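You operate a simulated robot arm through the tools that you are given. There is no shell and no other tool.

Carry out the task below with a simulated robot arm. There is one attempt and no reset: what you move stays moved.

## Task
Move the pink plug from J5 to J7 with the low rack off, and switch the link over to J7.
Fine: turn the purple knob to J7 and switch on again: the link display reads J7 LINK; leave the supply knobs and the output switch alone.

The check looks at the end state, three seconds after you hand in, the way a careful person would. Anything else that was tipped, shoved, dropped, spilled or broken makes it a failure.

## Robot
A 6-joint arm with a two-finger gripper, fixed in place. Base frame: the origin is at the foot of the arm, x ahead of it, y to its left, z up. Lengths are in mm, angles in degrees, forces in N, time in s.
It reaches about 1298 mm from its shoulder. Its first joint turns from -149.0 to 149.0 degrees. Payload 1.57 kg.
Tool frame: the origin (TCP) lies between the finger pads and is the grasp point; the fingertips stand 21 mm ahead of it; z points along the fingers, y is the line along which they close. The gripper opens to 70 mm. The gripper's body begins 50 mm behind the TCP.
Orientation is told as [roll, pitch, yaw] about the base's x, y, z axes, in that order, counted from this pose: with the fingers straight down and closing along the base's y, the tool's x points along the base's -x, its y along +y and its z along -z.

## Interface
- The arm moves only by the tool play_rows. Its argument "targets" is a list of rows, each an object (a shift or turn left out is 0, a gripper value left out holds the last) with "rotation": the turn, a rotation vector about the tool's x, y, z in degrees, a list of three; "delta_pos": the shift along the tool's x, y, z in mm, a list of three; "fingers": the closure, from 0 (fully open) to 1 (shut). In form: [{"rotation": [wx, wy, wz], "delta_pos": [x, y, z], "fingers": fingers}, ...]. A call has 1 to 20 rows; each row is the pose to reach, as a shift and turn from the pose commanded when the call began, along the tool's axes at that moment. Each row takes 0.2 s and may step no farther than 50 mm and 8.6 degrees from the row before; otherwise, or with a gripper value out of range, the whole call is refused. A pose out of reach is approached as far as the arm can. The call stops where the force on the tool passes 40 N (or 10 N more than at its start, if that is more) or the arm is blocked; 0.2 s more then pass. Each finger halts on what it meets, pressing with about 30 N; the grip force reading is that of the motor and also rises with nothing between the fingers. The clock runs only during rows and for 0.2 s after the last one: add rows that repeat a pose to give the fingers time. It gives the time, the measured TCP pose, the force on the tool (base axes), the opening and the grip force at its end, in the units of the frame above (readings bear some noise), with the torque about the TCP (base axes, N m) and any sound that the robot's microphone picked up.
- Cameras (640 x 400 px; columns grow to the right, rows downward): "scene" is fixed at [399.5, 498.8, 1332.4]; the picture's right is [-0.77, -0.63, 0.00], its down [-0.37, 0.45, -0.81] and it looks along [0.51, -0.63, -0.59] (base axes); focal length 290 px, centre (320, 200). "wrist" rides on the gripper at [79, 4, -81] in the tool frame; the picture's right is [-0.05, 1.00, 0.00], its down [-0.67, -0.04, -0.74] and it looks along [-0.74, -0.04, 0.67] (tool axes); focal length 256 px, centre (320, 200). There is no depth. A picture from a camera that has moved, and an enlarged one, comes with that camera's place and axes in the base frame and with its lens.
- grab_frame(camera): a new picture of that camera. The clock stands still meanwhile.
- move_column(by): slides the trunk up (or, below 0, down) by that many mm; the arm rides with it, the base frame stays. It gives what a move gives, with no picture.
- zoom(camera, box): a new picture of the part [left, top, right, bottom] of that camera's present view, enlarged. The clock stands still meanwhile.
- close_job(): hands the job in; it is judged then, once.

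Nothing tells you positions but the pictures and the camera data. Unless the task says otherwise, let go and move clear before handing in.

The tools are called by a JSON object that holds its "method" and its "body". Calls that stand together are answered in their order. play_rows: Moves the arm, as the interface text tells. Its arguments: {"type":"object","properties":{"targets":{"type":"array","items":{"type":"object","properties":{"rotation":{"type":"array","items":{"type":"number"}},"delta_pos":{"type":"array","items":{"type":"number"}},"fingers":{"type":"number"}}}}},"required":["targets"]} The other tools are called the same way: move_column (by) slides the trunk up or down; grab_frame (camera) takes a picture; zoom (camera, box) takes an enlarged picture of a part of a camera's view; close_job () hands the job in.

At the start:

```text
time_s: 0.0
position: [753.8, -123.1, 1150.5]
tcp_rot: [0.0, 0.0, 0.0]
force: [-0.2, -0.7, -0.1]
ft_torque: [-0.04, 0.01, 0.0]
width: 69.9
grip_force: 0.1
trunk travel left (down, up): [-831.0, 139.0]
```

scene: 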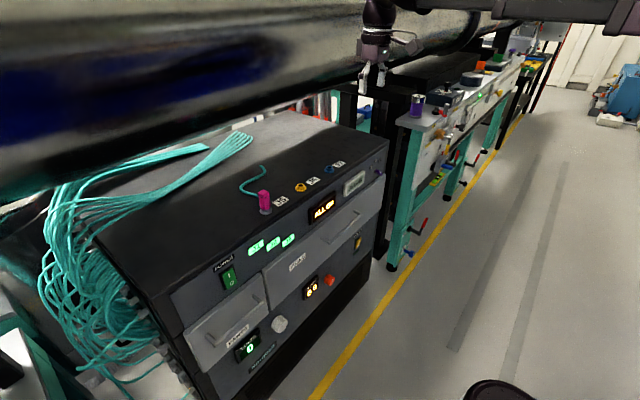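
wrist: 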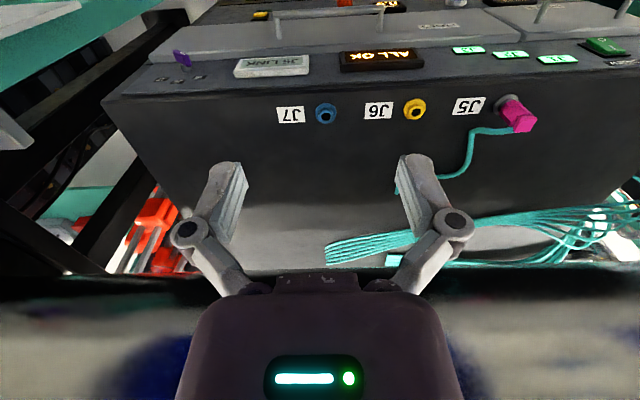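

I see a black rack with sockets J5 (pink plug), J6 and J7 on its top, plus displays, a purple knob and switches on its front. I'll look at the details before moving anything.

{"method": "zoom", "body": {"camera": "scene", "box": [160, 140, 400, 290]}}

{"method": "zoom", "body": {"camera": "scene", "box": [160, 250, 400, 400]}}

{"method": "zoom", "body": {"camera": "wrist", "box": [100, 0, 370, 169]}}

{"method": "zoom", "body": {"camera": "wrist", "box": [370, 0, 640, 169]}}

{"method": "zoom", "body": {"camera": "scene", "box": [320, 140, 400, 190]}}

```text
2.67 times, centred on (280, 215) of scene
camera zoom: at [399.5, 498.8, 1332.4], right [-0.77, -0.63, 0.0], down [-0.37, 0.45, -0.81], along [0.51, -0.63, -0.59], focal length 773 px, centre (427, 160)
```

zoom: 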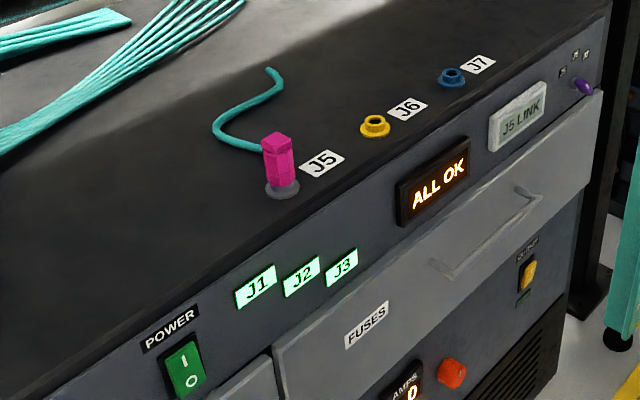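

```text
2.67 times, centred on (280, 325) of scene
camera zoom: at [399.5, 498.8, 1332.4], right [-0.77, -0.63, 0.0], down [-0.37, 0.45, -0.81], along [0.51, -0.63, -0.59], focal length 773 px, centre (427, -133)
```

zoom: 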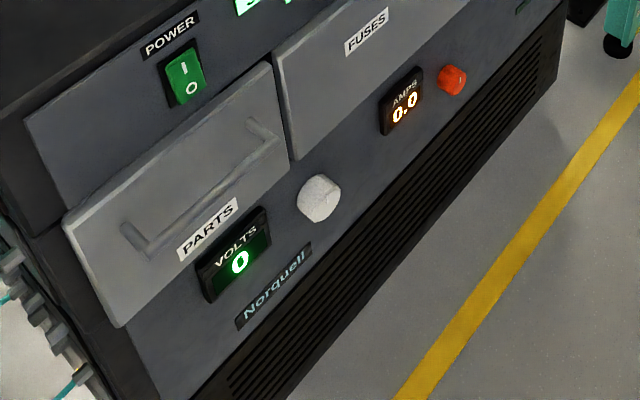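

```text
2.37 times, centred on (235, 84) of wrist
camera zoom: at [673.8, -118.7, 1231.6], right [0.05, 1.0, 0.0], down [0.67, -0.04, 0.74], along [0.74, -0.04, -0.67], focal length 606 px, centre (521, 473)
```

zoom: 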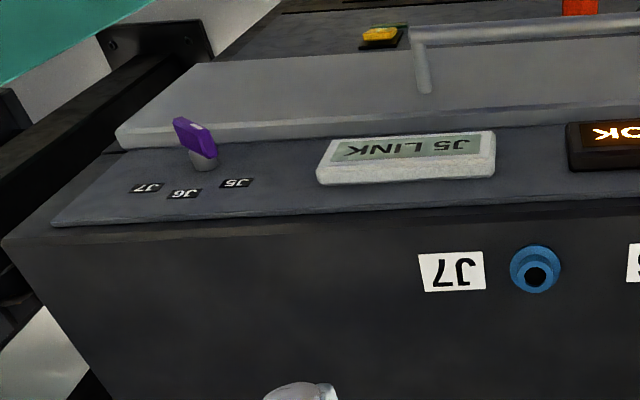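

```text
2.37 times, centred on (505, 84) of wrist
camera zoom: at [673.8, -118.7, 1231.6], right [0.05, 1.0, 0.0], down [0.67, -0.04, 0.74], along [0.74, -0.04, -0.67], focal length 606 px, centre (-118, 473)
```

zoom: 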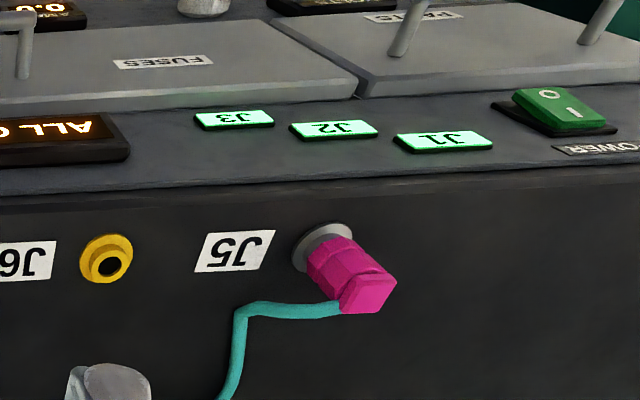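

```text
8.00 times, centred on (360, 165) of scene
camera zoom: at [399.5, 498.8, 1332.4], right [-0.77, -0.63, 0.0], down [-0.37, 0.45, -0.81], along [0.51, -0.63, -0.59], focal length 2320 px, centre (0, 480)
```

zoom: 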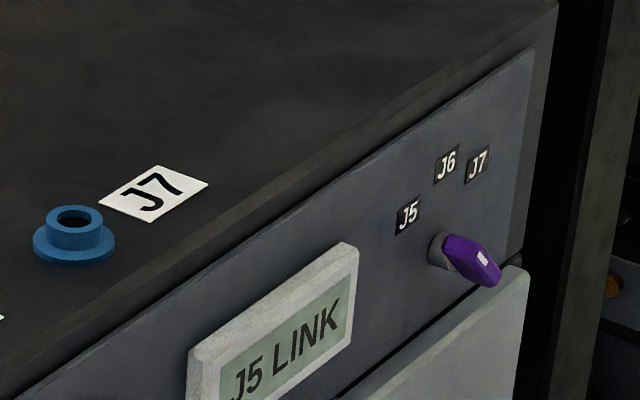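

The rack's front panel faces the robot. From triangulation, J5 is about (865, 138, 880), J7 about (865, -120, 890), the knob about (825, -343, 797) and the POWER rocker about (825, 300, 802). First I'll turn the tool to point ahead (+x) while still high and clear.

{"method": "play_rows", "body": {"targets": [{"rotation": [0, -8, 0], "delta_pos": [15, 0, 0]}, {"rotation": [0, -16, 0], "delta_pos": [30, 0, 0]}, {"rotation": [0, -24, 0], "delta_pos": [45, 0, 0]}, {"rotation": [0, -32, 0], "delta_pos": [60, 0, 0]}, {"rotation": [0, -40, 0], "delta_pos": [75, 0, 0]}, {"rotation": [0, -48, 0], "delta_pos": [90, 0, 0]}, {"rotation": [0, -56, 0], "delta_pos": [105, 0, 0]}, {"rotation": [0, -64, 0], "delta_pos": [120, 0, 0]}, {"rotation": [0, -72, 0], "delta_pos": [120, 0, 0]}, {"rotation": [0, -80, 0], "delta_pos": [120, 0, 0]}, {"rotation": [0, -88, 0], "delta_pos": [120, 0, 0]}, {"rotation": [0, -90, 0], "delta_pos": [120, 0, 0], "fingers": 1}]}}

{"method": "grab_frame", "body": {"camera": "scene"}}

{"method": "grab_frame", "body": {"camera": "wrist"}}

```text
time_s: 2.6
position: [701.7, -148.2, 1336.6]
tcp_rot: [-15.7, -89.9, 15.7]
force: [-0.8, -0.8, 0.4]
ft_torque: [0.0, 0.02, -0.04]
width: 3.6
grip_force: 10.5
out of reach, approached as far as the arm can: row 2, 3, 4, 5, 6, 7, 8, 9, 10, 11, 12
trunk travel left (down, up): [-831.0, 139.0]
```

```text
taken
```

scene: 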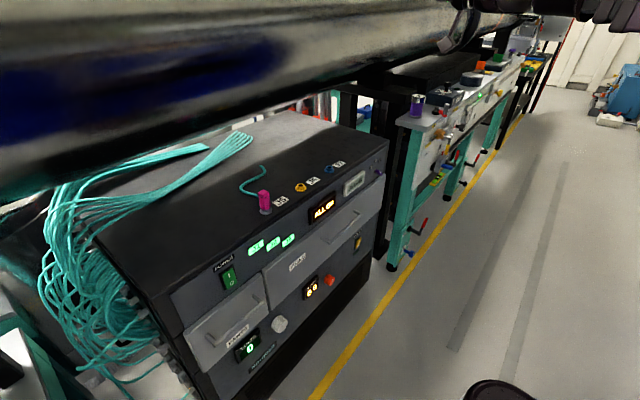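

```text
taken
camera wrist: at [619.6, -144.0, 1257.1], right [0.0, 1.0, 0.05], down [-0.74, -0.04, 0.67], along [0.67, -0.04, 0.74], focal length 256 px, centre (320, 200)
```

wrist: 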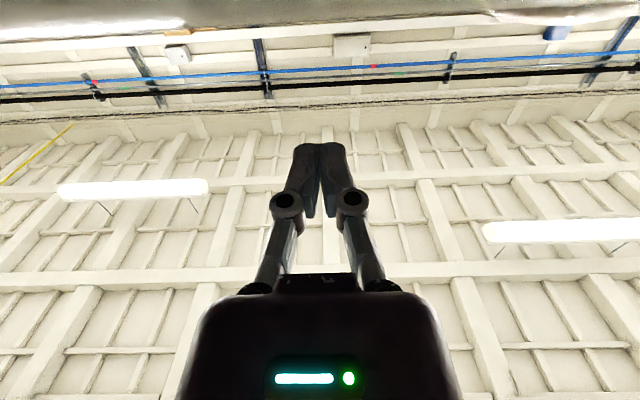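

The tool now points ahead, but this height was at the edge of the arm's reach. I'll lower the trunk in steps and watch clearance to the rack.

{"method": "move_column", "body": {"by": -300}}

{"method": "grab_frame", "body": {"camera": "scene"}}

{"method": "grab_frame", "body": {"camera": "wrist"}}

```text
time_s: 5.6
position: [701.0, -146.8, 1036.1]
tcp_rot: [0.3, -89.9, -0.2]
force: [0.4, -0.4, -0.2]
ft_torque: [-0.01, 0.0, -0.01]
width: 0.0
grip_force: 28.8
trunk travel left (down, up): [-531.0, 439.0]
```

```text
taken
```

scene: 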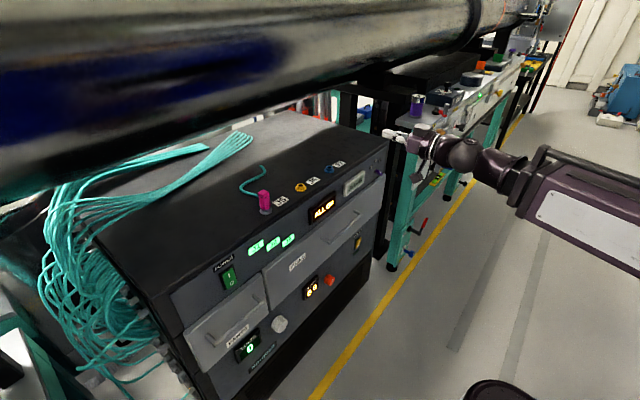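

```text
taken
camera wrist: at [619.6, -143.8, 957.1], right [0.0, 1.0, 0.05], down [-0.74, -0.04, 0.67], along [0.67, -0.04, 0.74], focal length 256 px, centre (320, 200)
```

wrist: 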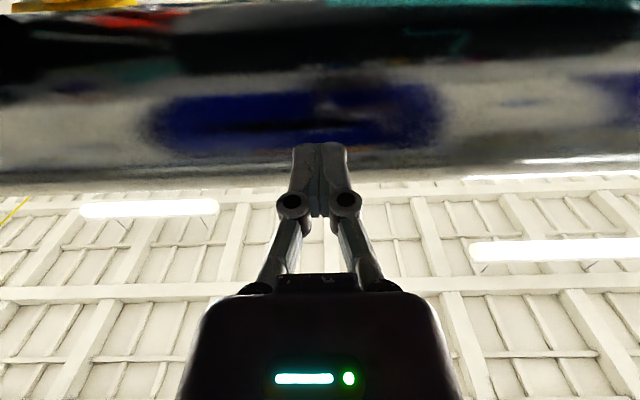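

The arm is now at a good height. I'll roll the gripper half a turn so the wrist camera looks down from above, and shift toward the POWER rocker's side.

{"method": "play_rows", "body": {"targets": [{"rotation": [0, 0, 8.5], "delta_pos": [0, 20, 0]}, {"rotation": [0, 0, 17], "delta_pos": [0, 40, 0]}, {"rotation": [0, 0, 25.5], "delta_pos": [0, 60, 0]}, {"rotation": [0, 0, 34], "delta_pos": [0, 80, 0]}, {"rotation": [0, 0, 42.5], "delta_pos": [0, 100, 0]}, {"rotation": [0, 0, 51], "delta_pos": [0, 120, 0]}, {"rotation": [0, 0, 59.5], "delta_pos": [0, 140, 0]}, {"rotation": [0, 0, 68], "delta_pos": [0, 160, 0]}, {"rotation": [0, 0, 76.5], "delta_pos": [0, 180, 0]}, {"rotation": [0, 0, 85], "delta_pos": [0, 200, 0]}, {"rotation": [0, 0, 93.5], "delta_pos": [0, 220, 0]}, {"rotation": [0, 0, 102], "delta_pos": [0, 240, 0]}]}}

{"method": "grab_frame", "body": {"camera": "wrist"}}

```text
time_s: 8.2
position: [714.6, 95.9, 1036.3]
tcp_rot: [89.8, 12.1, -89.9]
force: [0.1, -0.1, 1.2]
ft_torque: [0.0, -0.01, 0.01]
width: 0.0
grip_force: 28.1
out of reach, approached as far as the arm can: row 1, 2, 3, 4, 5, 6, 7, 8, 9, 10, 11, 12
trunk travel left (down, up): [-531.0, 439.0]
```

```text
taken
camera wrist: at [633.1, 171.8, 1057.2], right [0.0, -0.26, 0.97], down [-0.74, -0.64, -0.17], along [0.67, -0.72, -0.2], focal length 256 px, centre (320, 200)
```

wrist: 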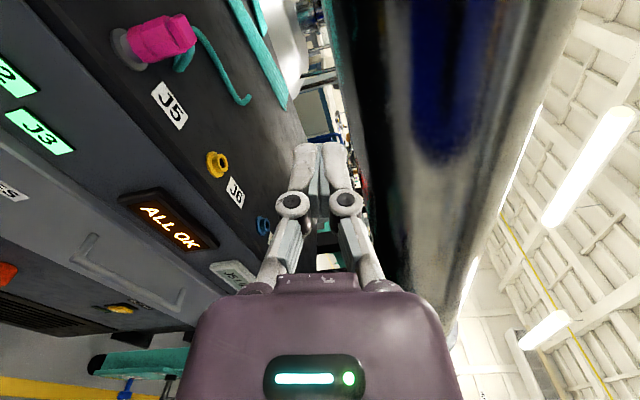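

The roll works. I'll complete it and go on toward y≈300.

{"method": "play_rows", "body": {"targets": [{"rotation": [0, 0, 8], "delta_pos": [5, -20, 0]}, {"rotation": [0, 0, 16], "delta_pos": [10, -40, 0]}, {"rotation": [0, 0, 24], "delta_pos": [15, -60, 0]}, {"rotation": [0, 0, 32], "delta_pos": [20, -80, 0]}, {"rotation": [0, 0, 40], "delta_pos": [25, -100, 0]}, {"rotation": [0, 0, 48], "delta_pos": [25, -100, 0]}, {"rotation": [0, 0, 56], "delta_pos": [25, -100, 0]}, {"rotation": [0, 0, 64], "delta_pos": [25, -100, 0]}, {"rotation": [0, 0, 72], "delta_pos": [25, -100, 0]}, {"rotation": [0, 0, 78], "delta_pos": [25, -100, 0]}]}}

{"method": "grab_frame", "body": {"camera": "wrist"}}

{"method": "grab_frame", "body": {"camera": "scene"}}

```text
time_s: 10.4
position: [714.5, 138.8, 1035.5]
tcp_rot: [-24.2, 89.7, 155.9]
force: [0.1, -0.6, -1.1]
ft_torque: [0.04, 0.02, 0.01]
width: 0.0
grip_force: 29.3
out of reach, approached as far as the arm can: row 1, 2, 3, 4, 5, 6, 7, 8, 9, 10
trunk travel left (down, up): [-531.0, 439.0]
```

```text
taken
camera wrist: at [634.1, 133.9, 1115.4], right [0.0, -1.0, -0.06], down [-0.75, 0.04, -0.66], along [0.66, 0.04, -0.75], focal length 256 px, centre (320, 200)
```

wrist: 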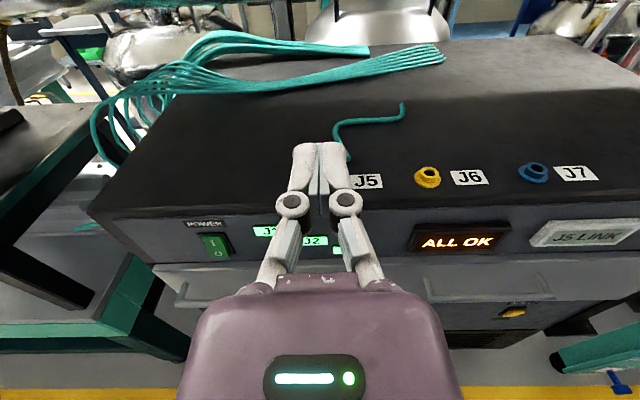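

```text
taken
```

scene: 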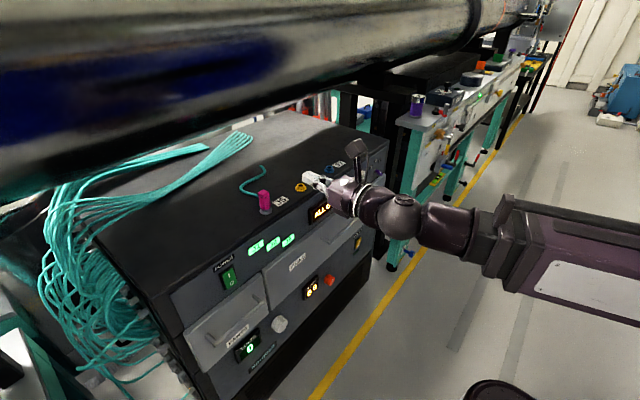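

With the camera above I have a good view of the rack. Next I move sideways to line up with the POWER rocker (y≈300).

{"method": "play_rows", "body": {"targets": [{"delta_pos": [0, -30, 0]}, {"delta_pos": [0, -60, 0]}, {"delta_pos": [0, -90, 0]}, {"delta_pos": [0, -120, 0]}, {"delta_pos": [0, -150, 0]}, {"delta_pos": [0, -160, 0]}]}}

{"method": "grab_frame", "body": {"camera": "wrist"}}

{"method": "zoom", "body": {"camera": "wrist", "box": [240, 180, 400, 280]}}

{"method": "zoom", "body": {"camera": "scene", "box": [160, 220, 288, 300]}}

```text
time_s: 11.8
position: [714.0, 301.0, 1035.4]
tcp_rot: [1.8, 89.9, -178.0]
force: [0.0, -0.2, -0.3]
ft_torque: [-0.02, -0.01, 0.01]
width: 0.0
grip_force: 28.6
trunk travel left (down, up): [-531.0, 439.0]
```

```text
taken
camera wrist: at [633.3, 295.1, 1115.4], right [0.0, -1.0, -0.05], down [-0.75, 0.04, -0.66], along [0.66, 0.04, -0.75], focal length 256 px, centre (320, 200)
```

wrist: 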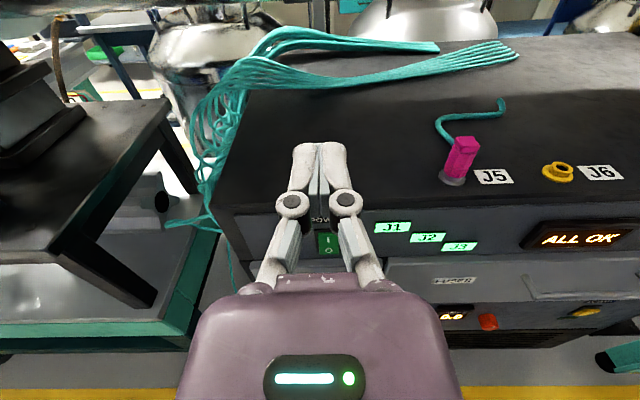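

```text
4.00 times, centred on (320, 230) of wrist
camera zoom: at [633.3, 295.1, 1115.4], right [0.0, -1.0, -0.05], down [-0.75, 0.04, -0.66], along [0.66, 0.04, -0.75], focal length 1024 px, centre (320, 80)
```

zoom: 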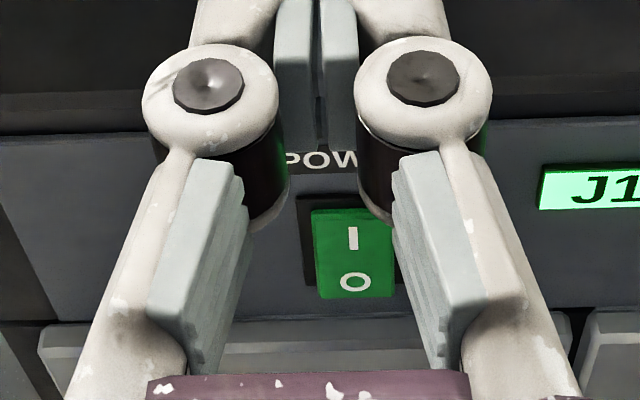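

```text
5.00 times, centred on (224, 260) of scene
camera zoom: at [399.5, 498.8, 1332.4], right [-0.77, -0.63, 0.0], down [-0.37, 0.45, -0.81], along [0.51, -0.63, -0.59], focal length 1450 px, centre (800, -100)
```

zoom: 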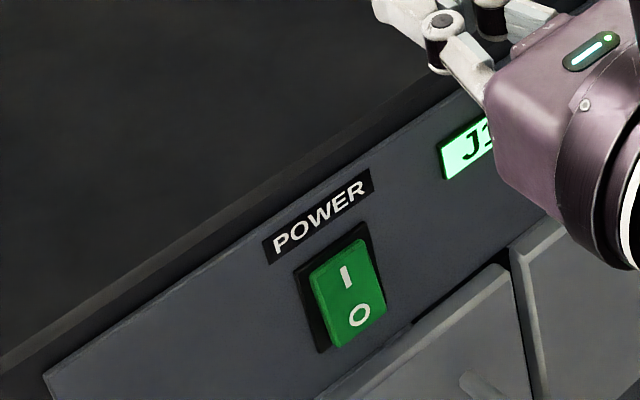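

The O half of the rocker sticks out, at about (810, 300, 806), so the rack is on. I'll lower the trunk until the closed fingertips are level with the O half.

{"method": "move_column", "body": {"by": -232}}

{"method": "grab_frame", "body": {"camera": "wrist"}}

{"method": "grab_frame", "body": {"camera": "scene"}}

{"method": "zoom", "body": {"camera": "scene", "box": [160, 220, 288, 300]}}

```text
time_s: 14.2
position: [714.4, 300.1, 804.3]
tcp_rot: [0.4, 89.9, -179.5]
force: [0.3, 0.7, 0.0]
ft_torque: [-0.02, 0.0, -0.02]
width: 0.0
grip_force: 28.5
trunk travel left (down, up): [-299.0, 671.0]
```

```text
taken
camera wrist: at [633.3, 294.9, 883.5], right [0.0, -1.0, -0.05], down [-0.75, 0.03, -0.66], along [0.66, 0.04, -0.75], focal length 256 px, centre (320, 200)
```

wrist: 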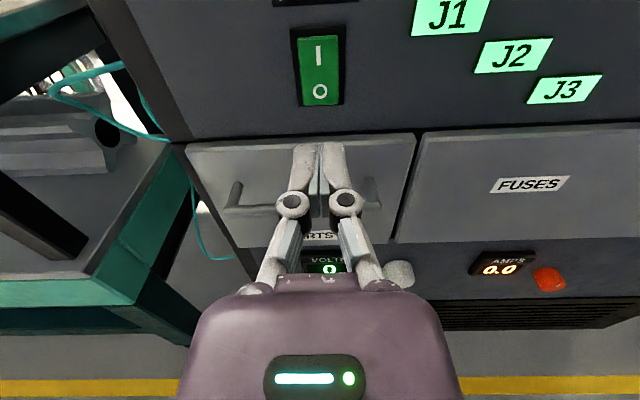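

```text
taken
```

scene: 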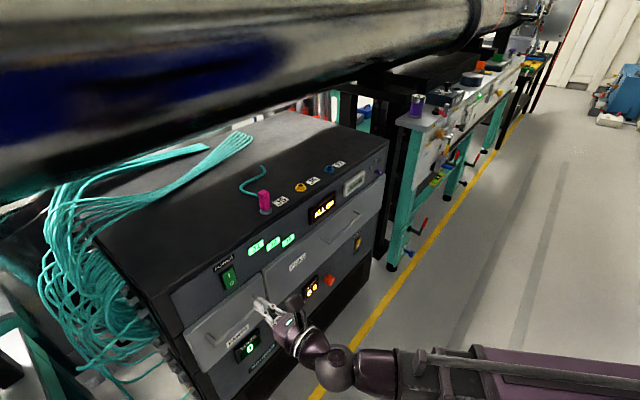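

```text
5.00 times, centred on (224, 260) of scene
camera zoom: at [399.5, 498.8, 1332.4], right [-0.77, -0.63, 0.0], down [-0.37, 0.45, -0.81], along [0.51, -0.63, -0.59], focal length 1450 px, centre (800, -100)
```

zoom: 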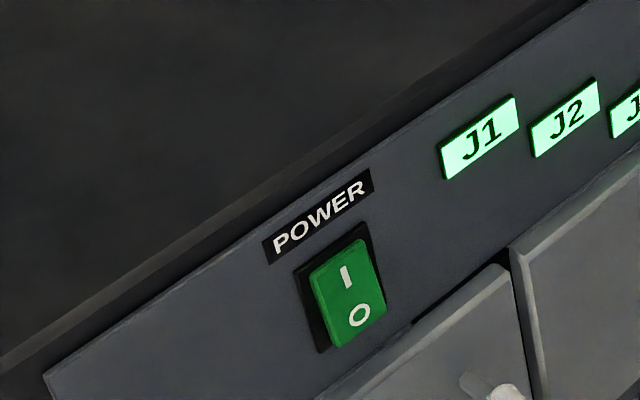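

The fingertips are level with the rocker, and the refined position for O is z≈797. I'll drop 7 mm and approach to just short of it.

{"method": "play_rows", "body": {"targets": [{"delta_pos": [-7, 0, 0]}, {"delta_pos": [-7, 0, 30]}, {"delta_pos": [-7, 0, 50]}, {"delta_pos": [-7, 0, 62]}]}}

{"method": "grab_frame", "body": {"camera": "wrist"}}

{"method": "zoom", "body": {"camera": "scene", "box": [160, 220, 288, 300]}}

```text
time_s: 15.2
position: [777.3, 297.8, 803.9]
tcp_rot: [-0.3, 89.6, 179.7]
force: [0.7, -0.5, 0.4]
ft_torque: [0.01, -0.02, 0.02]
width: 0.0
grip_force: 28.8
out of reach, approached as far as the arm can: row 1, 2, 3, 4
trunk travel left (down, up): [-299.0, 671.0]
```

```text
taken
camera wrist: at [696.0, 294.1, 883.2], right [0.0, -1.0, -0.05], down [-0.75, 0.03, -0.66], along [0.66, 0.04, -0.75], focal length 256 px, centre (320, 200)
```

wrist: 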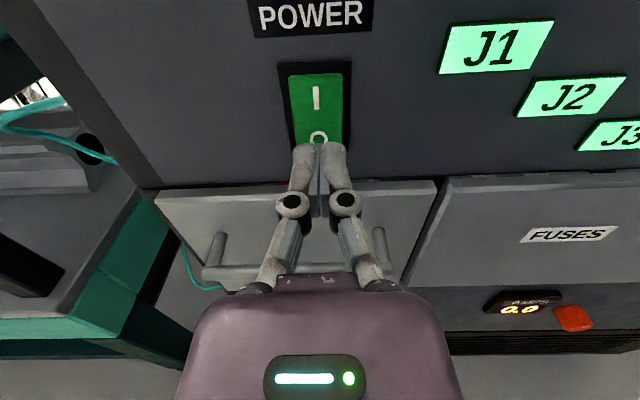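

```text
5.00 times, centred on (224, 260) of scene
camera zoom: at [399.5, 498.8, 1332.4], right [-0.77, -0.63, 0.0], down [-0.37, 0.45, -0.81], along [0.51, -0.63, -0.59], focal length 1450 px, centre (800, -100)
```

zoom: 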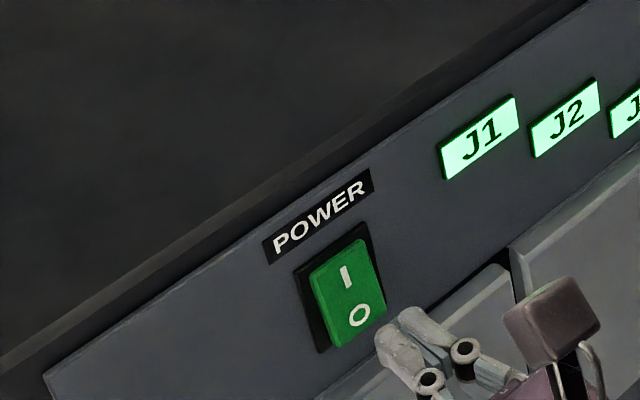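

The tip is just short of the rocker, but the arm can't go lower in this pose, so I'll use the trunk for the last 7 mm.

{"method": "move_column", "body": {"by": -7}}

{"method": "play_rows", "body": {"targets": [{"delta_pos": [0, 0, 4]}, {"delta_pos": [0, 0, 8]}, {"delta_pos": [0, 0, 12]}, {"delta_pos": [0, 0, 15]}]}}

{"method": "zoom", "body": {"camera": "scene", "box": [160, 180, 400, 330]}}

{"method": "grab_frame", "body": {"camera": "wrist"}}

```text
time_s: 15.8
position: [777.2, 299.1, 796.3]
tcp_rot: [0.0, 89.6, -179.9]
force: [0.3, 0.2, -0.3]
ft_torque: [-0.01, -0.01, 0.01]
width: 0.0
grip_force: 28.4
trunk travel left (down, up): [-292.0, 678.0]
```

```text
time_s: 16.8
position: [792.6, 299.2, 795.8]
tcp_rot: [0.0, 89.6, -179.9]
force: [-0.2, -0.6, 0.2]
ft_torque: [0.01, -0.01, 0.0]
width: 0.0
grip_force: 28.5
trunk travel left (down, up): [-292.0, 678.0]
```

```text
2.67 times, centred on (280, 255) of scene
camera zoom: at [399.5, 498.8, 1332.4], right [-0.77, -0.63, 0.0], down [-0.37, 0.45, -0.81], along [0.51, -0.63, -0.59], focal length 773 px, centre (427, 53)
```

zoom: 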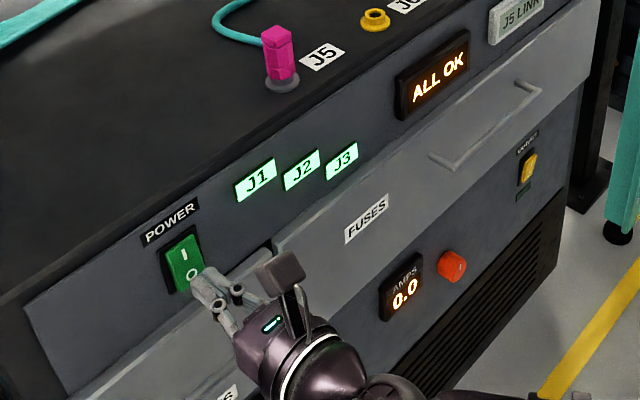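

```text
taken
camera wrist: at [710.8, 294.0, 876.1], right [0.0, -1.0, -0.05], down [-0.75, 0.03, -0.66], along [0.66, 0.04, -0.75], focal length 256 px, centre (320, 200)
```

wrist: 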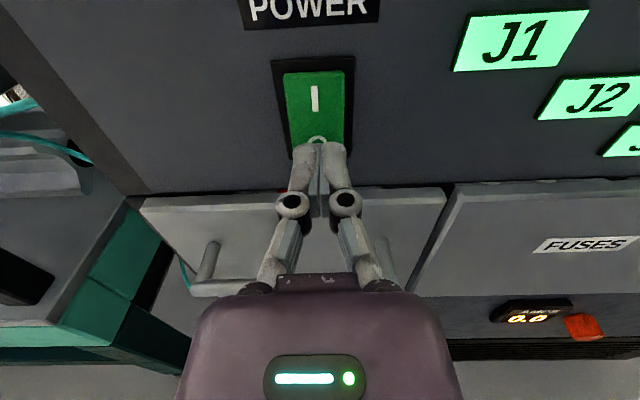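

There is no contact yet. I'll press on in small steps.

{"method": "play_rows", "body": {"targets": [{"delta_pos": [0, 0, 3]}, {"delta_pos": [0, 0, 6]}, {"delta_pos": [0, 0, 9]}]}}

{"method": "zoom", "body": {"camera": "scene", "box": [160, 180, 400, 330]}}

```text
time_s: 17.6
position: [799.8, 299.1, 795.9]
tcp_rot: [0.1, 89.6, -179.6]
force: [0.0, -0.9, 0.5]
ft_torque: [-0.02, 0.02, -0.02]
width: 0.0
grip_force: 28.6
trunk travel left (down, up): [-292.0, 678.0]
```

```text
2.67 times, centred on (280, 255) of scene
camera zoom: at [399.5, 498.8, 1332.4], right [-0.77, -0.63, 0.0], down [-0.37, 0.45, -0.81], along [0.51, -0.63, -0.59], focal length 773 px, centre (427, 53)
```

zoom: 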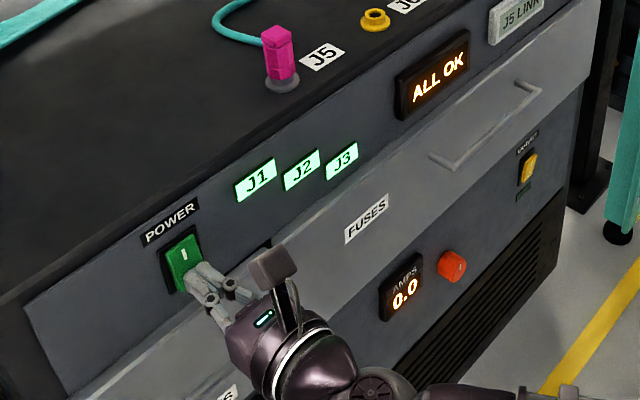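

{"method": "play_rows", "body": {"targets": [{"delta_pos": [0, 0, 2]}, {"delta_pos": [0, 0, 4]}, {"delta_pos": [0, 0, 6]}]}}

{"method": "zoom", "body": {"camera": "scene", "box": [160, 180, 400, 330]}}

{"method": "grab_frame", "body": {"camera": "wrist"}}

```text
time_s: 18.4
position: [804.5, 298.9, 795.5]
tcp_rot: [-8.5, 89.6, 171.6]
force: [-19.2, -4.0, -10.5]
ft_torque: [0.04, 0.08, -0.04]
width: 6.1
grip_force: 28.8
trunk travel left (down, up): [-292.0, 678.0]
```

```text
2.67 times, centred on (280, 255) of scene
camera zoom: at [399.5, 498.8, 1332.4], right [-0.77, -0.63, 0.0], down [-0.37, 0.45, -0.81], along [0.51, -0.63, -0.59], focal length 773 px, centre (427, 53)
```

zoom: 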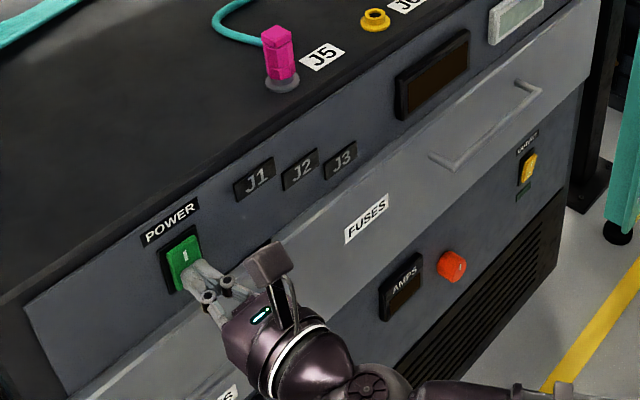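

```text
taken
camera wrist: at [723.6, 294.2, 876.2], right [0.0, -1.0, -0.05], down [-0.75, 0.04, -0.66], along [0.66, 0.04, -0.75], focal length 256 px, centre (320, 200)
```

wrist: 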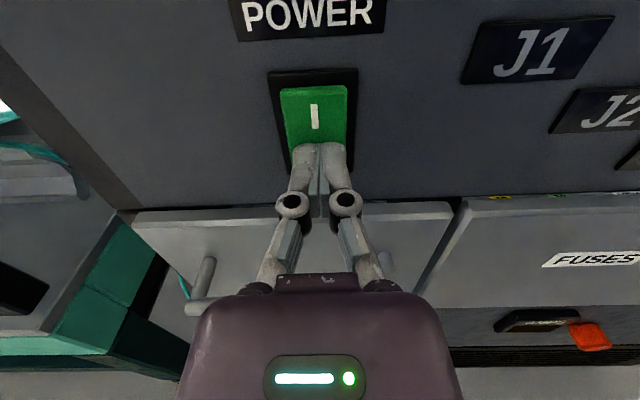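

The rack is off: all displays went dark. I'll back away from the rocker and raise the trunk.

{"method": "play_rows", "body": {"targets": [{"delta_pos": [0, 0, -20]}, {"delta_pos": [0, 0, -50]}, {"delta_pos": [0, 0, -80]}]}}

{"method": "zoom", "body": {"camera": "scene", "box": [160, 180, 400, 330]}}

{"method": "move_column", "body": {"by": 250}}

{"method": "grab_frame", "body": {"camera": "wrist"}}

{"method": "zoom", "body": {"camera": "scene", "box": [220, 140, 300, 230]}}

```text
time_s: 19.2
position: [726.9, 297.5, 796.6]
tcp_rot: [3.0, 89.9, -176.8]
force: [0.1, -0.2, -0.3]
ft_torque: [0.02, -0.03, -0.02]
width: 0.2
grip_force: 28.2
trunk travel left (down, up): [-292.0, 678.0]
```

```text
2.67 times, centred on (280, 255) of scene
camera zoom: at [399.5, 498.8, 1332.4], right [-0.77, -0.63, 0.0], down [-0.37, 0.45, -0.81], along [0.51, -0.63, -0.59], focal length 773 px, centre (427, 53)
```

zoom: 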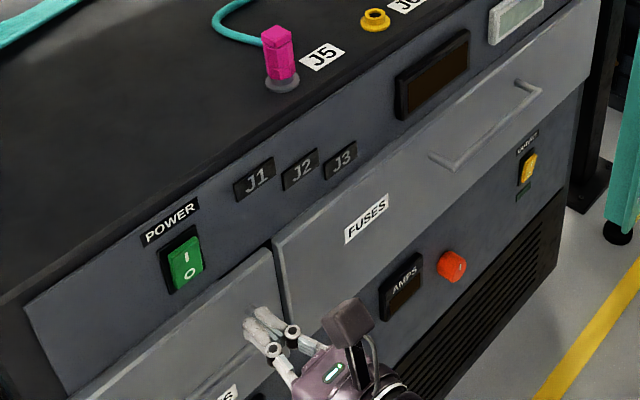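

```text
time_s: 21.8
position: [726.1, 299.1, 1046.7]
tcp_rot: [1.1, 89.9, -178.8]
force: [0.8, 0.2, -0.4]
ft_torque: [0.03, 0.02, 0.02]
width: 0.0
grip_force: 28.8
trunk travel left (down, up): [-542.0, 428.0]
```

```text
taken
camera wrist: at [646.3, 292.9, 1126.4], right [0.0, -1.0, -0.05], down [-0.75, 0.03, -0.66], along [0.66, 0.04, -0.75], focal length 256 px, centre (320, 200)
```

wrist: 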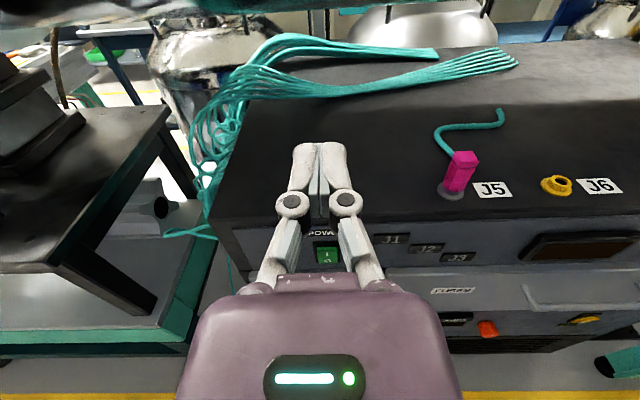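

```text
4.44 times, centred on (260, 185) of scene
camera zoom: at [399.5, 498.8, 1332.4], right [-0.77, -0.63, 0.0], down [-0.37, 0.45, -0.81], along [0.51, -0.63, -0.59], focal length 1289 px, centre (587, 267)
```

zoom: 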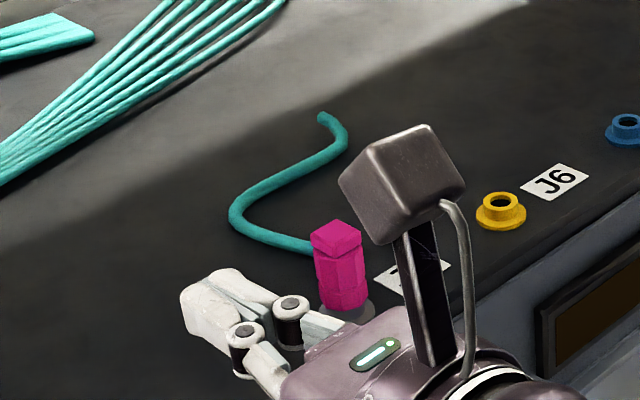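

The fingers are clear and the rocker shows O. Next I'll open the fingers and tilt the tool 45° forward-down, which also keeps the arm away from the pipe behind. Then I'll hover over J5.

{"method": "play_rows", "body": {"targets": [{"rotation": [0, -7.5, 0], "delta_pos": [0, 25, 0], "fingers": 0.3}, {"rotation": [0, -15, 0], "delta_pos": [0, 50, 0]}, {"rotation": [0, -22.5, 0], "delta_pos": [0, 75, 10]}, {"rotation": [0, -30, 0], "delta_pos": [0, 100, 20]}, {"rotation": [0, -37.5, 0], "delta_pos": [0, 130, 40]}, {"rotation": [0, -45, 0], "delta_pos": [0, 160, 60]}]}}

{"method": "grab_frame", "body": {"camera": "wrist"}}

{"method": "grab_frame", "body": {"camera": "scene"}}

```text
time_s: 23.2
position: [786.4, 150.0, 918.4]
tcp_rot: [1.4, 45.9, -179.9]
force: [-0.5, 0.1, 0.4]
ft_torque: [-0.01, -0.01, 0.04]
width: 48.9
grip_force: 0.1
out of reach, approached as far as the arm can: row 1, 2, 3, 4, 5, 6
trunk travel left (down, up): [-542.0, 428.0]
```

```text
taken
camera wrist: at [782.7, 146.9, 1031.5], right [-0.05, -1.0, -0.02], down [-1.0, 0.05, 0.04], along [-0.04, 0.02, -1.0], focal length 256 px, centre (320, 200)
```

wrist: 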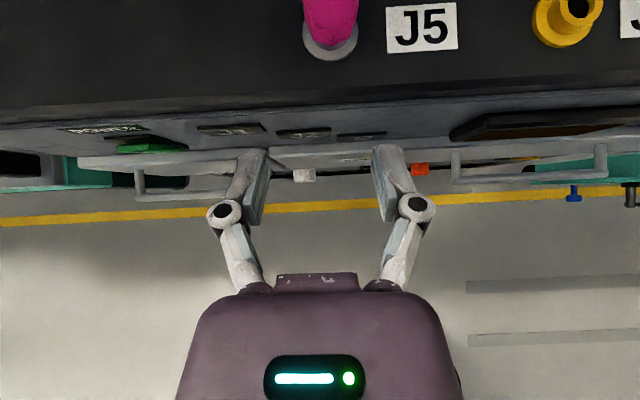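

```text
taken
```

scene: 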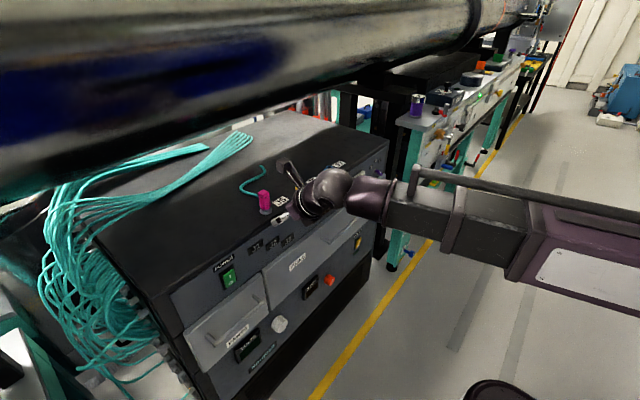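

The tool is tilted and sits just in front of J5; the refined J5 position is (868, 139.5). I'll raise the trunk for clearance and move over the plug.

{"method": "move_column", "body": {"by": 70}}

{"method": "play_rows", "body": {"targets": [{"delta_pos": [28, 5, 29]}, {"delta_pos": [57, 10, 59], "fingers": 0.3}]}}

{"method": "grab_frame", "body": {"camera": "wrist"}}

{"method": "zoom", "body": {"camera": "scene", "box": [200, 120, 360, 240]}}

```text
time_s: 24.2
position: [786.3, 150.3, 987.9]
tcp_rot: [1.4, 46.0, -180.0]
force: [0.3, 0.1, 0.0]
ft_torque: [-0.01, 0.03, 0.02]
width: 48.9
grip_force: 0.0
trunk travel left (down, up): [-612.0, 358.0]
```

```text
time_s: 24.9
position: [866.2, 145.8, 989.4]
tcp_rot: [2.4, 46.4, -180.0]
force: [-0.5, -0.3, -0.7]
ft_torque: [0.01, -0.01, -0.02]
width: 48.8
grip_force: 0.0
out of reach, approached as far as the arm can: row 1, 2
trunk travel left (down, up): [-612.0, 358.0]
```

```text
taken
camera wrist: at [862.0, 144.3, 1102.3], right [-0.07, -1.0, -0.01], down [-1.0, 0.07, 0.03], along [-0.03, 0.01, -1.0], focal length 256 px, centre (320, 200)
```

wrist: 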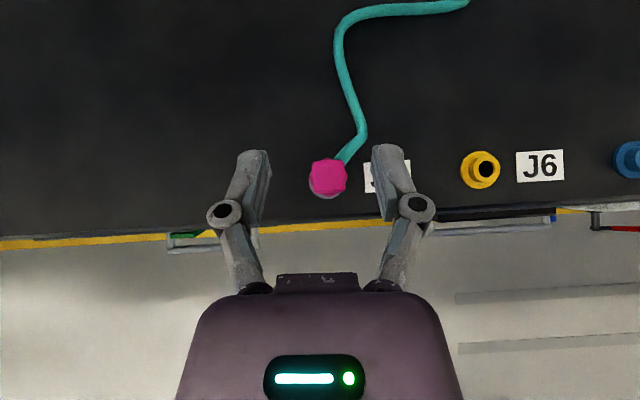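

```text
3.33 times, centred on (280, 180) of scene
camera zoom: at [399.5, 498.8, 1332.4], right [-0.77, -0.63, 0.0], down [-0.37, 0.45, -0.81], along [0.51, -0.63, -0.59], focal length 967 px, centre (453, 267)
```

zoom: 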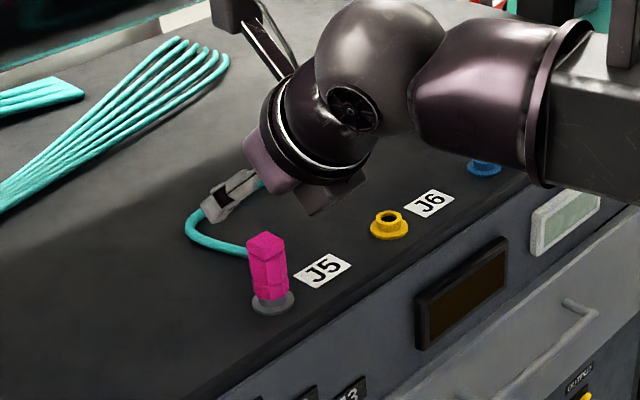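

I'm above the plug with about 1–2° of orientation deviation. Zooming in to check alignment and the plug's shape.

{"method": "zoom", "body": {"camera": "wrist", "box": [260, 140, 400, 228]}}

{"method": "play_rows", "body": {"targets": [{"delta_pos": [0, 3, 0]}, {"delta_pos": [1, 6, 1]}, {"delta_pos": [1, 6, 1]}]}}

{"method": "zoom", "body": {"camera": "wrist", "box": [220, 110, 420, 235]}}

```text
4.55 times, centred on (330, 184) of wrist
camera zoom: at [862.0, 144.3, 1102.3], right [-0.07, -1.0, -0.01], down [-1.0, 0.07, 0.03], along [-0.03, 0.01, -1.0], focal length 1164 px, centre (274, 273)
```

zoom: 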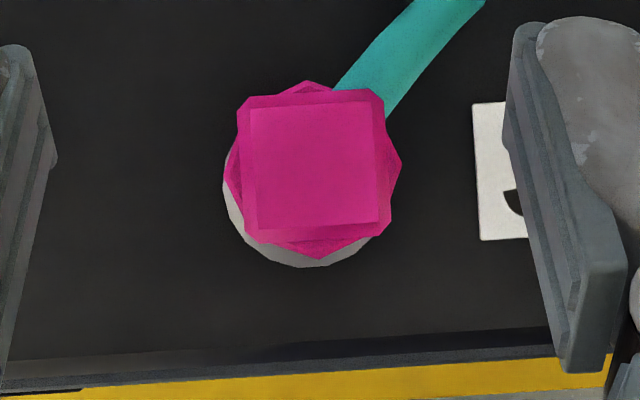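

```text
time_s: 25.6
position: [865.5, 147.0, 989.5]
tcp_rot: [2.4, 46.3, -179.9]
force: [-0.8, -0.9, 0.4]
ft_torque: [-0.01, 0.02, 0.01]
width: 48.8
grip_force: 0.0
out of reach, approached as far as the arm can: row 2, 3
trunk travel left (down, up): [-612.0, 358.0]
```

```text
3.20 times, centred on (320, 172) of wrist
camera zoom: at [860.9, 144.6, 1102.7], right [-0.07, -1.0, -0.01], down [-1.0, 0.07, 0.03], along [-0.03, 0.01, -1.0], focal length 819 px, centre (320, 288)
```

zoom: 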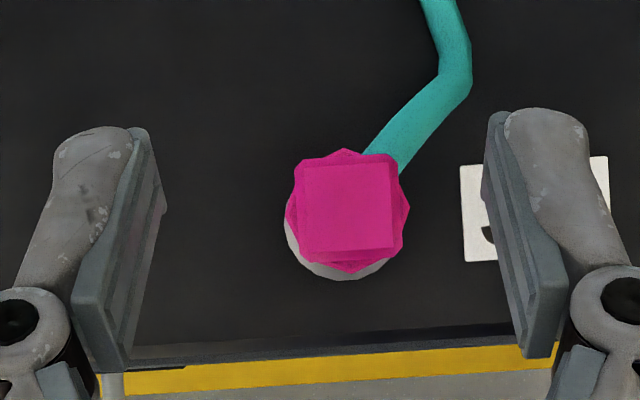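

I've worked out that the arm's joints only move the wrist horizontally, so height comes from the trunk and wrist pitch. From here I'll command purely horizontal shifts. The plug's square top is axis-aligned at about (870, 140), so I'll level the 2.4° tilt and centre on it.

{"method": "play_rows", "body": {"targets": [{"rotation": [1.2, 0, 0], "delta_pos": [1.5, 3.6, 1.7]}, {"rotation": [2.4, 0, 0], "delta_pos": [3.1, 6.9, 3.5]}, {"rotation": [2.4, 0, 0], "delta_pos": [3.1, 6.9, 3.5]}]}}

{"method": "zoom", "body": {"camera": "wrist", "box": [220, 110, 420, 235]}}

```text
time_s: 26.4
position: [866.1, 146.6, 989.1]
tcp_rot: [2.5, 46.5, -179.9]
force: [0.9, -0.2, -0.4]
ft_torque: [-0.03, 0.01, 0.01]
width: 49.0
grip_force: 0.0
out of reach, approached as far as the arm can: row 1, 2, 3
trunk travel left (down, up): [-612.0, 358.0]
```

```text
3.20 times, centred on (320, 172) of wrist
camera zoom: at [860.9, 144.6, 1102.7], right [-0.07, -1.0, -0.01], down [-1.0, 0.07, 0.03], along [-0.03, 0.01, -1.0], focal length 819 px, centre (320, 288)
```

zoom: 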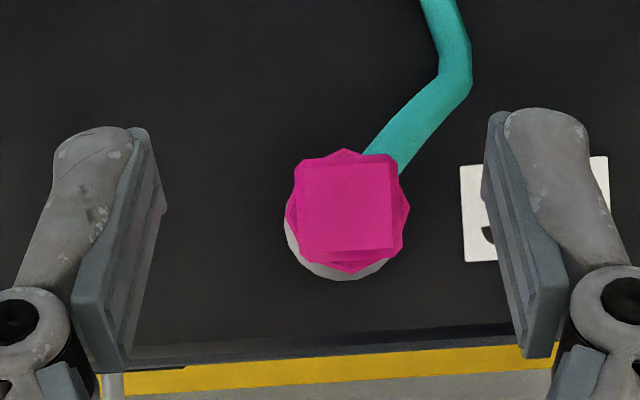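

The arm won't move toward -y in this orientation, which I think is the tool-roll joint at its limit from my +180° roll. I'll unwind a full turn the other way so the camera ends up above again with room to spare.

{"method": "play_rows", "body": {"targets": [{"rotation": [0, 0, -8.5]}, {"rotation": [0, 0, -17]}, {"rotation": [0, 0, -25.5]}, {"rotation": [0, 0, -34]}, {"rotation": [0, 0, -42.5]}, {"rotation": [0, 0, -51]}, {"rotation": [0, 0, -59.5]}, {"rotation": [0, 0, -68]}, {"rotation": [0, 0, -76.5]}, {"rotation": [0, 0, -85]}, {"rotation": [0, 0, -93.5]}, {"rotation": [0, 0, -102]}, {"rotation": [0, 0, -110.5]}, {"rotation": [0, 0, -119]}, {"rotation": [0, 0, -127.5]}, {"rotation": [0, 0, -136]}, {"rotation": [0, 0, -144.5]}, {"rotation": [0, 0, -153]}, {"rotation": [0, 0, -161.5]}, {"rotation": [0, 0, -170]}]}}

{"method": "grab_frame", "body": {"camera": "wrist"}}

{"method": "grab_frame", "body": {"camera": "scene"}}

```text
time_s: 30.6
position: [865.3, 145.8, 988.9]
tcp_rot: [7.7, -45.8, -14.1]
force: [-0.2, -0.4, 0.2]
ft_torque: [0.01, -0.02, -0.01]
width: 48.9
grip_force: 0.0
trunk travel left (down, up): [-612.0, 358.0]
```

```text
taken
camera wrist: at [753.6, 166.1, 988.6], right [0.18, 0.97, 0.13], down [-0.09, -0.12, 0.99], along [0.98, -0.19, 0.07], focal length 256 px, centre (320, 200)
```

wrist: 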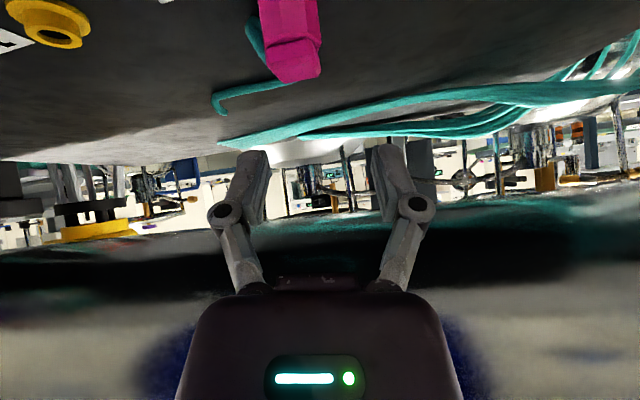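

```text
taken
```

scene: 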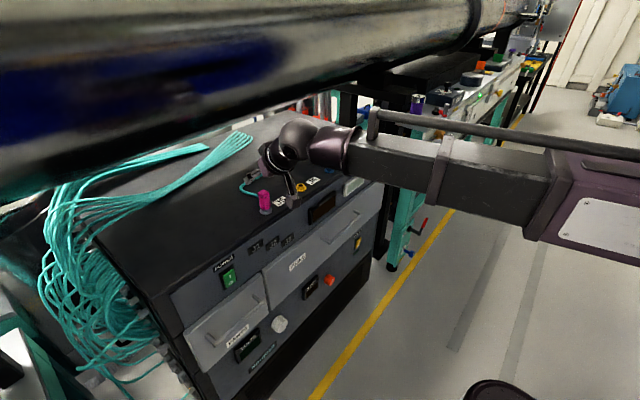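

The unwinding works with no reach problems. I'll continue it.

{"method": "play_rows", "body": {"targets": [{"rotation": [0, 0, -8.5]}, {"rotation": [0, 0, -17]}, {"rotation": [0, 0, -25.5]}, {"rotation": [0, 0, -34]}, {"rotation": [0, 0, -42.5]}, {"rotation": [0, 0, -51]}, {"rotation": [0, 0, -59.5]}, {"rotation": [0, 0, -68]}, {"rotation": [0, 0, -76.5]}, {"rotation": [0, 0, -85]}, {"rotation": [0, 0, -93.5]}, {"rotation": [0, 0, -102]}, {"rotation": [0, 0, -110.5]}, {"rotation": [0, 0, -119]}, {"rotation": [0, 0, -127.5]}, {"rotation": [0, 0, -136]}, {"rotation": [0, 0, -144.5]}, {"rotation": [0, 0, -153]}, {"rotation": [0, 0, -161.5]}, {"rotation": [0, 0, -170]}]}}

{"method": "grab_frame", "body": {"camera": "scene"}}

```text
time_s: 34.9
position: [865.9, 146.2, 988.8]
tcp_rot: [-17.5, 43.6, 152.2]
force: [0.2, 0.6, 0.6]
ft_torque: [0.0, -0.02, -0.03]
width: 48.8
grip_force: 0.0
out of reach, approached as far as the arm can: row 3, 4, 5, 6, 7, 8, 9, 10, 11, 12, 13, 14, 15, 16, 17
trunk travel left (down, up): [-612.0, 358.0]
```

```text
taken
```

scene: 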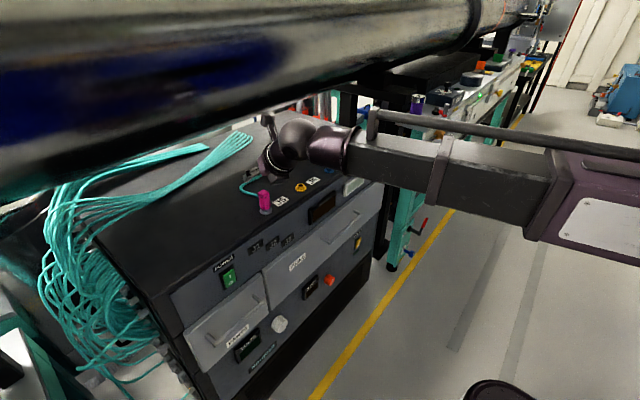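

The unwinding is nearly complete; 20° remain, then I'll level and centre on the plug.

{"method": "play_rows", "body": {"targets": [{"rotation": [0, 0, -7]}, {"rotation": [0, 0, -14]}, {"rotation": [0, 0, -20]}]}}

{"method": "play_rows", "body": {"targets": [{"rotation": [1.2, 0, 0], "delta_pos": [1.5, 3.4, 1.7]}, {"rotation": [2.4, 0, 0], "delta_pos": [3.1, 6.5, 3.5]}, {"rotation": [2.4, 0, 0], "delta_pos": [3.1, 6.5, 3.5]}]}}

{"method": "zoom", "body": {"camera": "wrist", "box": [220, 110, 420, 235]}}

```text
time_s: 35.6
position: [866.8, 146.8, 990.2]
tcp_rot: [2.5, 46.4, -179.7]
force: [0.6, 0.0, 0.8]
ft_torque: [0.01, 0.0, 0.02]
width: 49.3
grip_force: 0.1
trunk travel left (down, up): [-612.0, 358.0]
```

```text
time_s: 36.5
position: [870.0, 138.8, 987.4]
tcp_rot: [0.1, 46.3, -180.0]
force: [0.3, -0.2, -0.4]
ft_torque: [0.01, 0.0, 0.01]
width: 48.9
grip_force: 0.1
trunk travel left (down, up): [-612.0, 358.0]
```

```text
3.20 times, centred on (320, 172) of wrist
camera zoom: at [865.8, 134.1, 1102.6], right [-0.04, -1.0, -0.04], down [-1.0, 0.03, 0.03], along [-0.03, 0.04, -1.0], focal length 819 px, centre (320, 288)
```

zoom: 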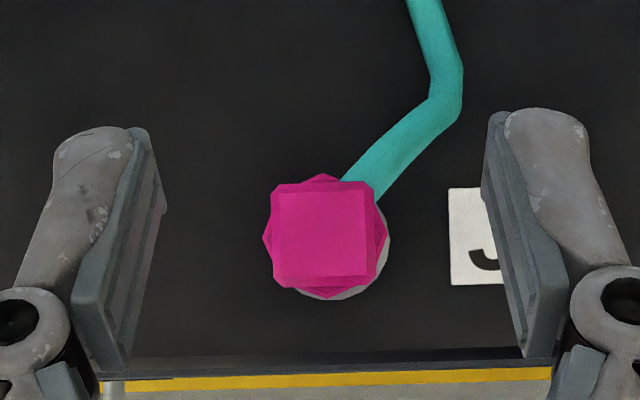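

Alignment is good now: plug centre (870.5, 140) against TCP (870, 139). Before descending I'll check where the cable leaves the plug relative to the fingers.

{"method": "zoom", "body": {"camera": "scene", "box": [230, 155, 294, 220]}}

{"method": "zoom", "body": {"camera": "wrist", "box": [290, 150, 354, 190]}}

```text
6.15 times, centred on (262, 188) of scene
camera zoom: at [399.5, 498.8, 1332.4], right [-0.77, -0.63, 0.0], down [-0.37, 0.45, -0.81], along [0.51, -0.63, -0.59], focal length 1785 px, centre (677, 277)
```

zoom: 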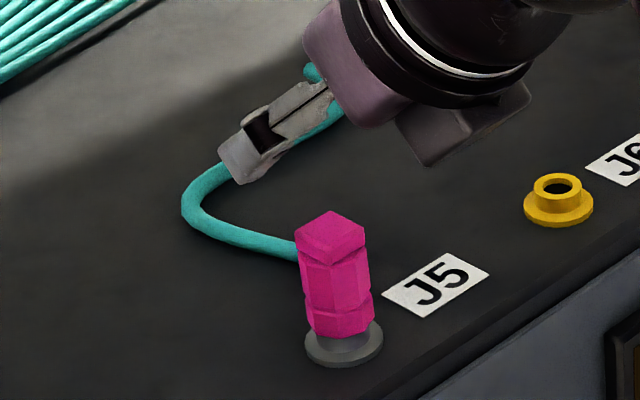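

```text
10.00 times, centred on (322, 170) of wrist
camera zoom: at [865.8, 134.1, 1102.6], right [-0.04, -1.0, -0.04], down [-1.0, 0.03, 0.03], along [-0.03, 0.04, -1.0], focal length 2560 px, centre (300, 500)
```

zoom: 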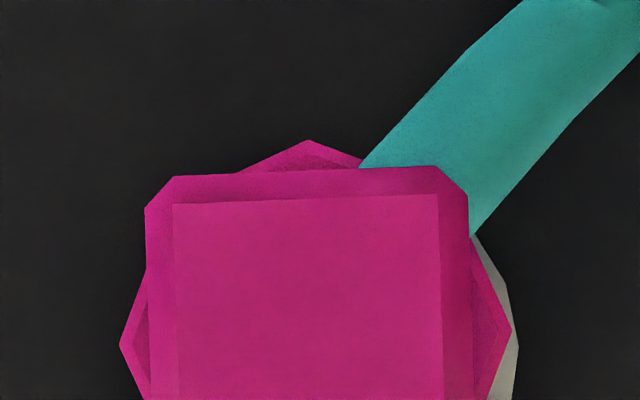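

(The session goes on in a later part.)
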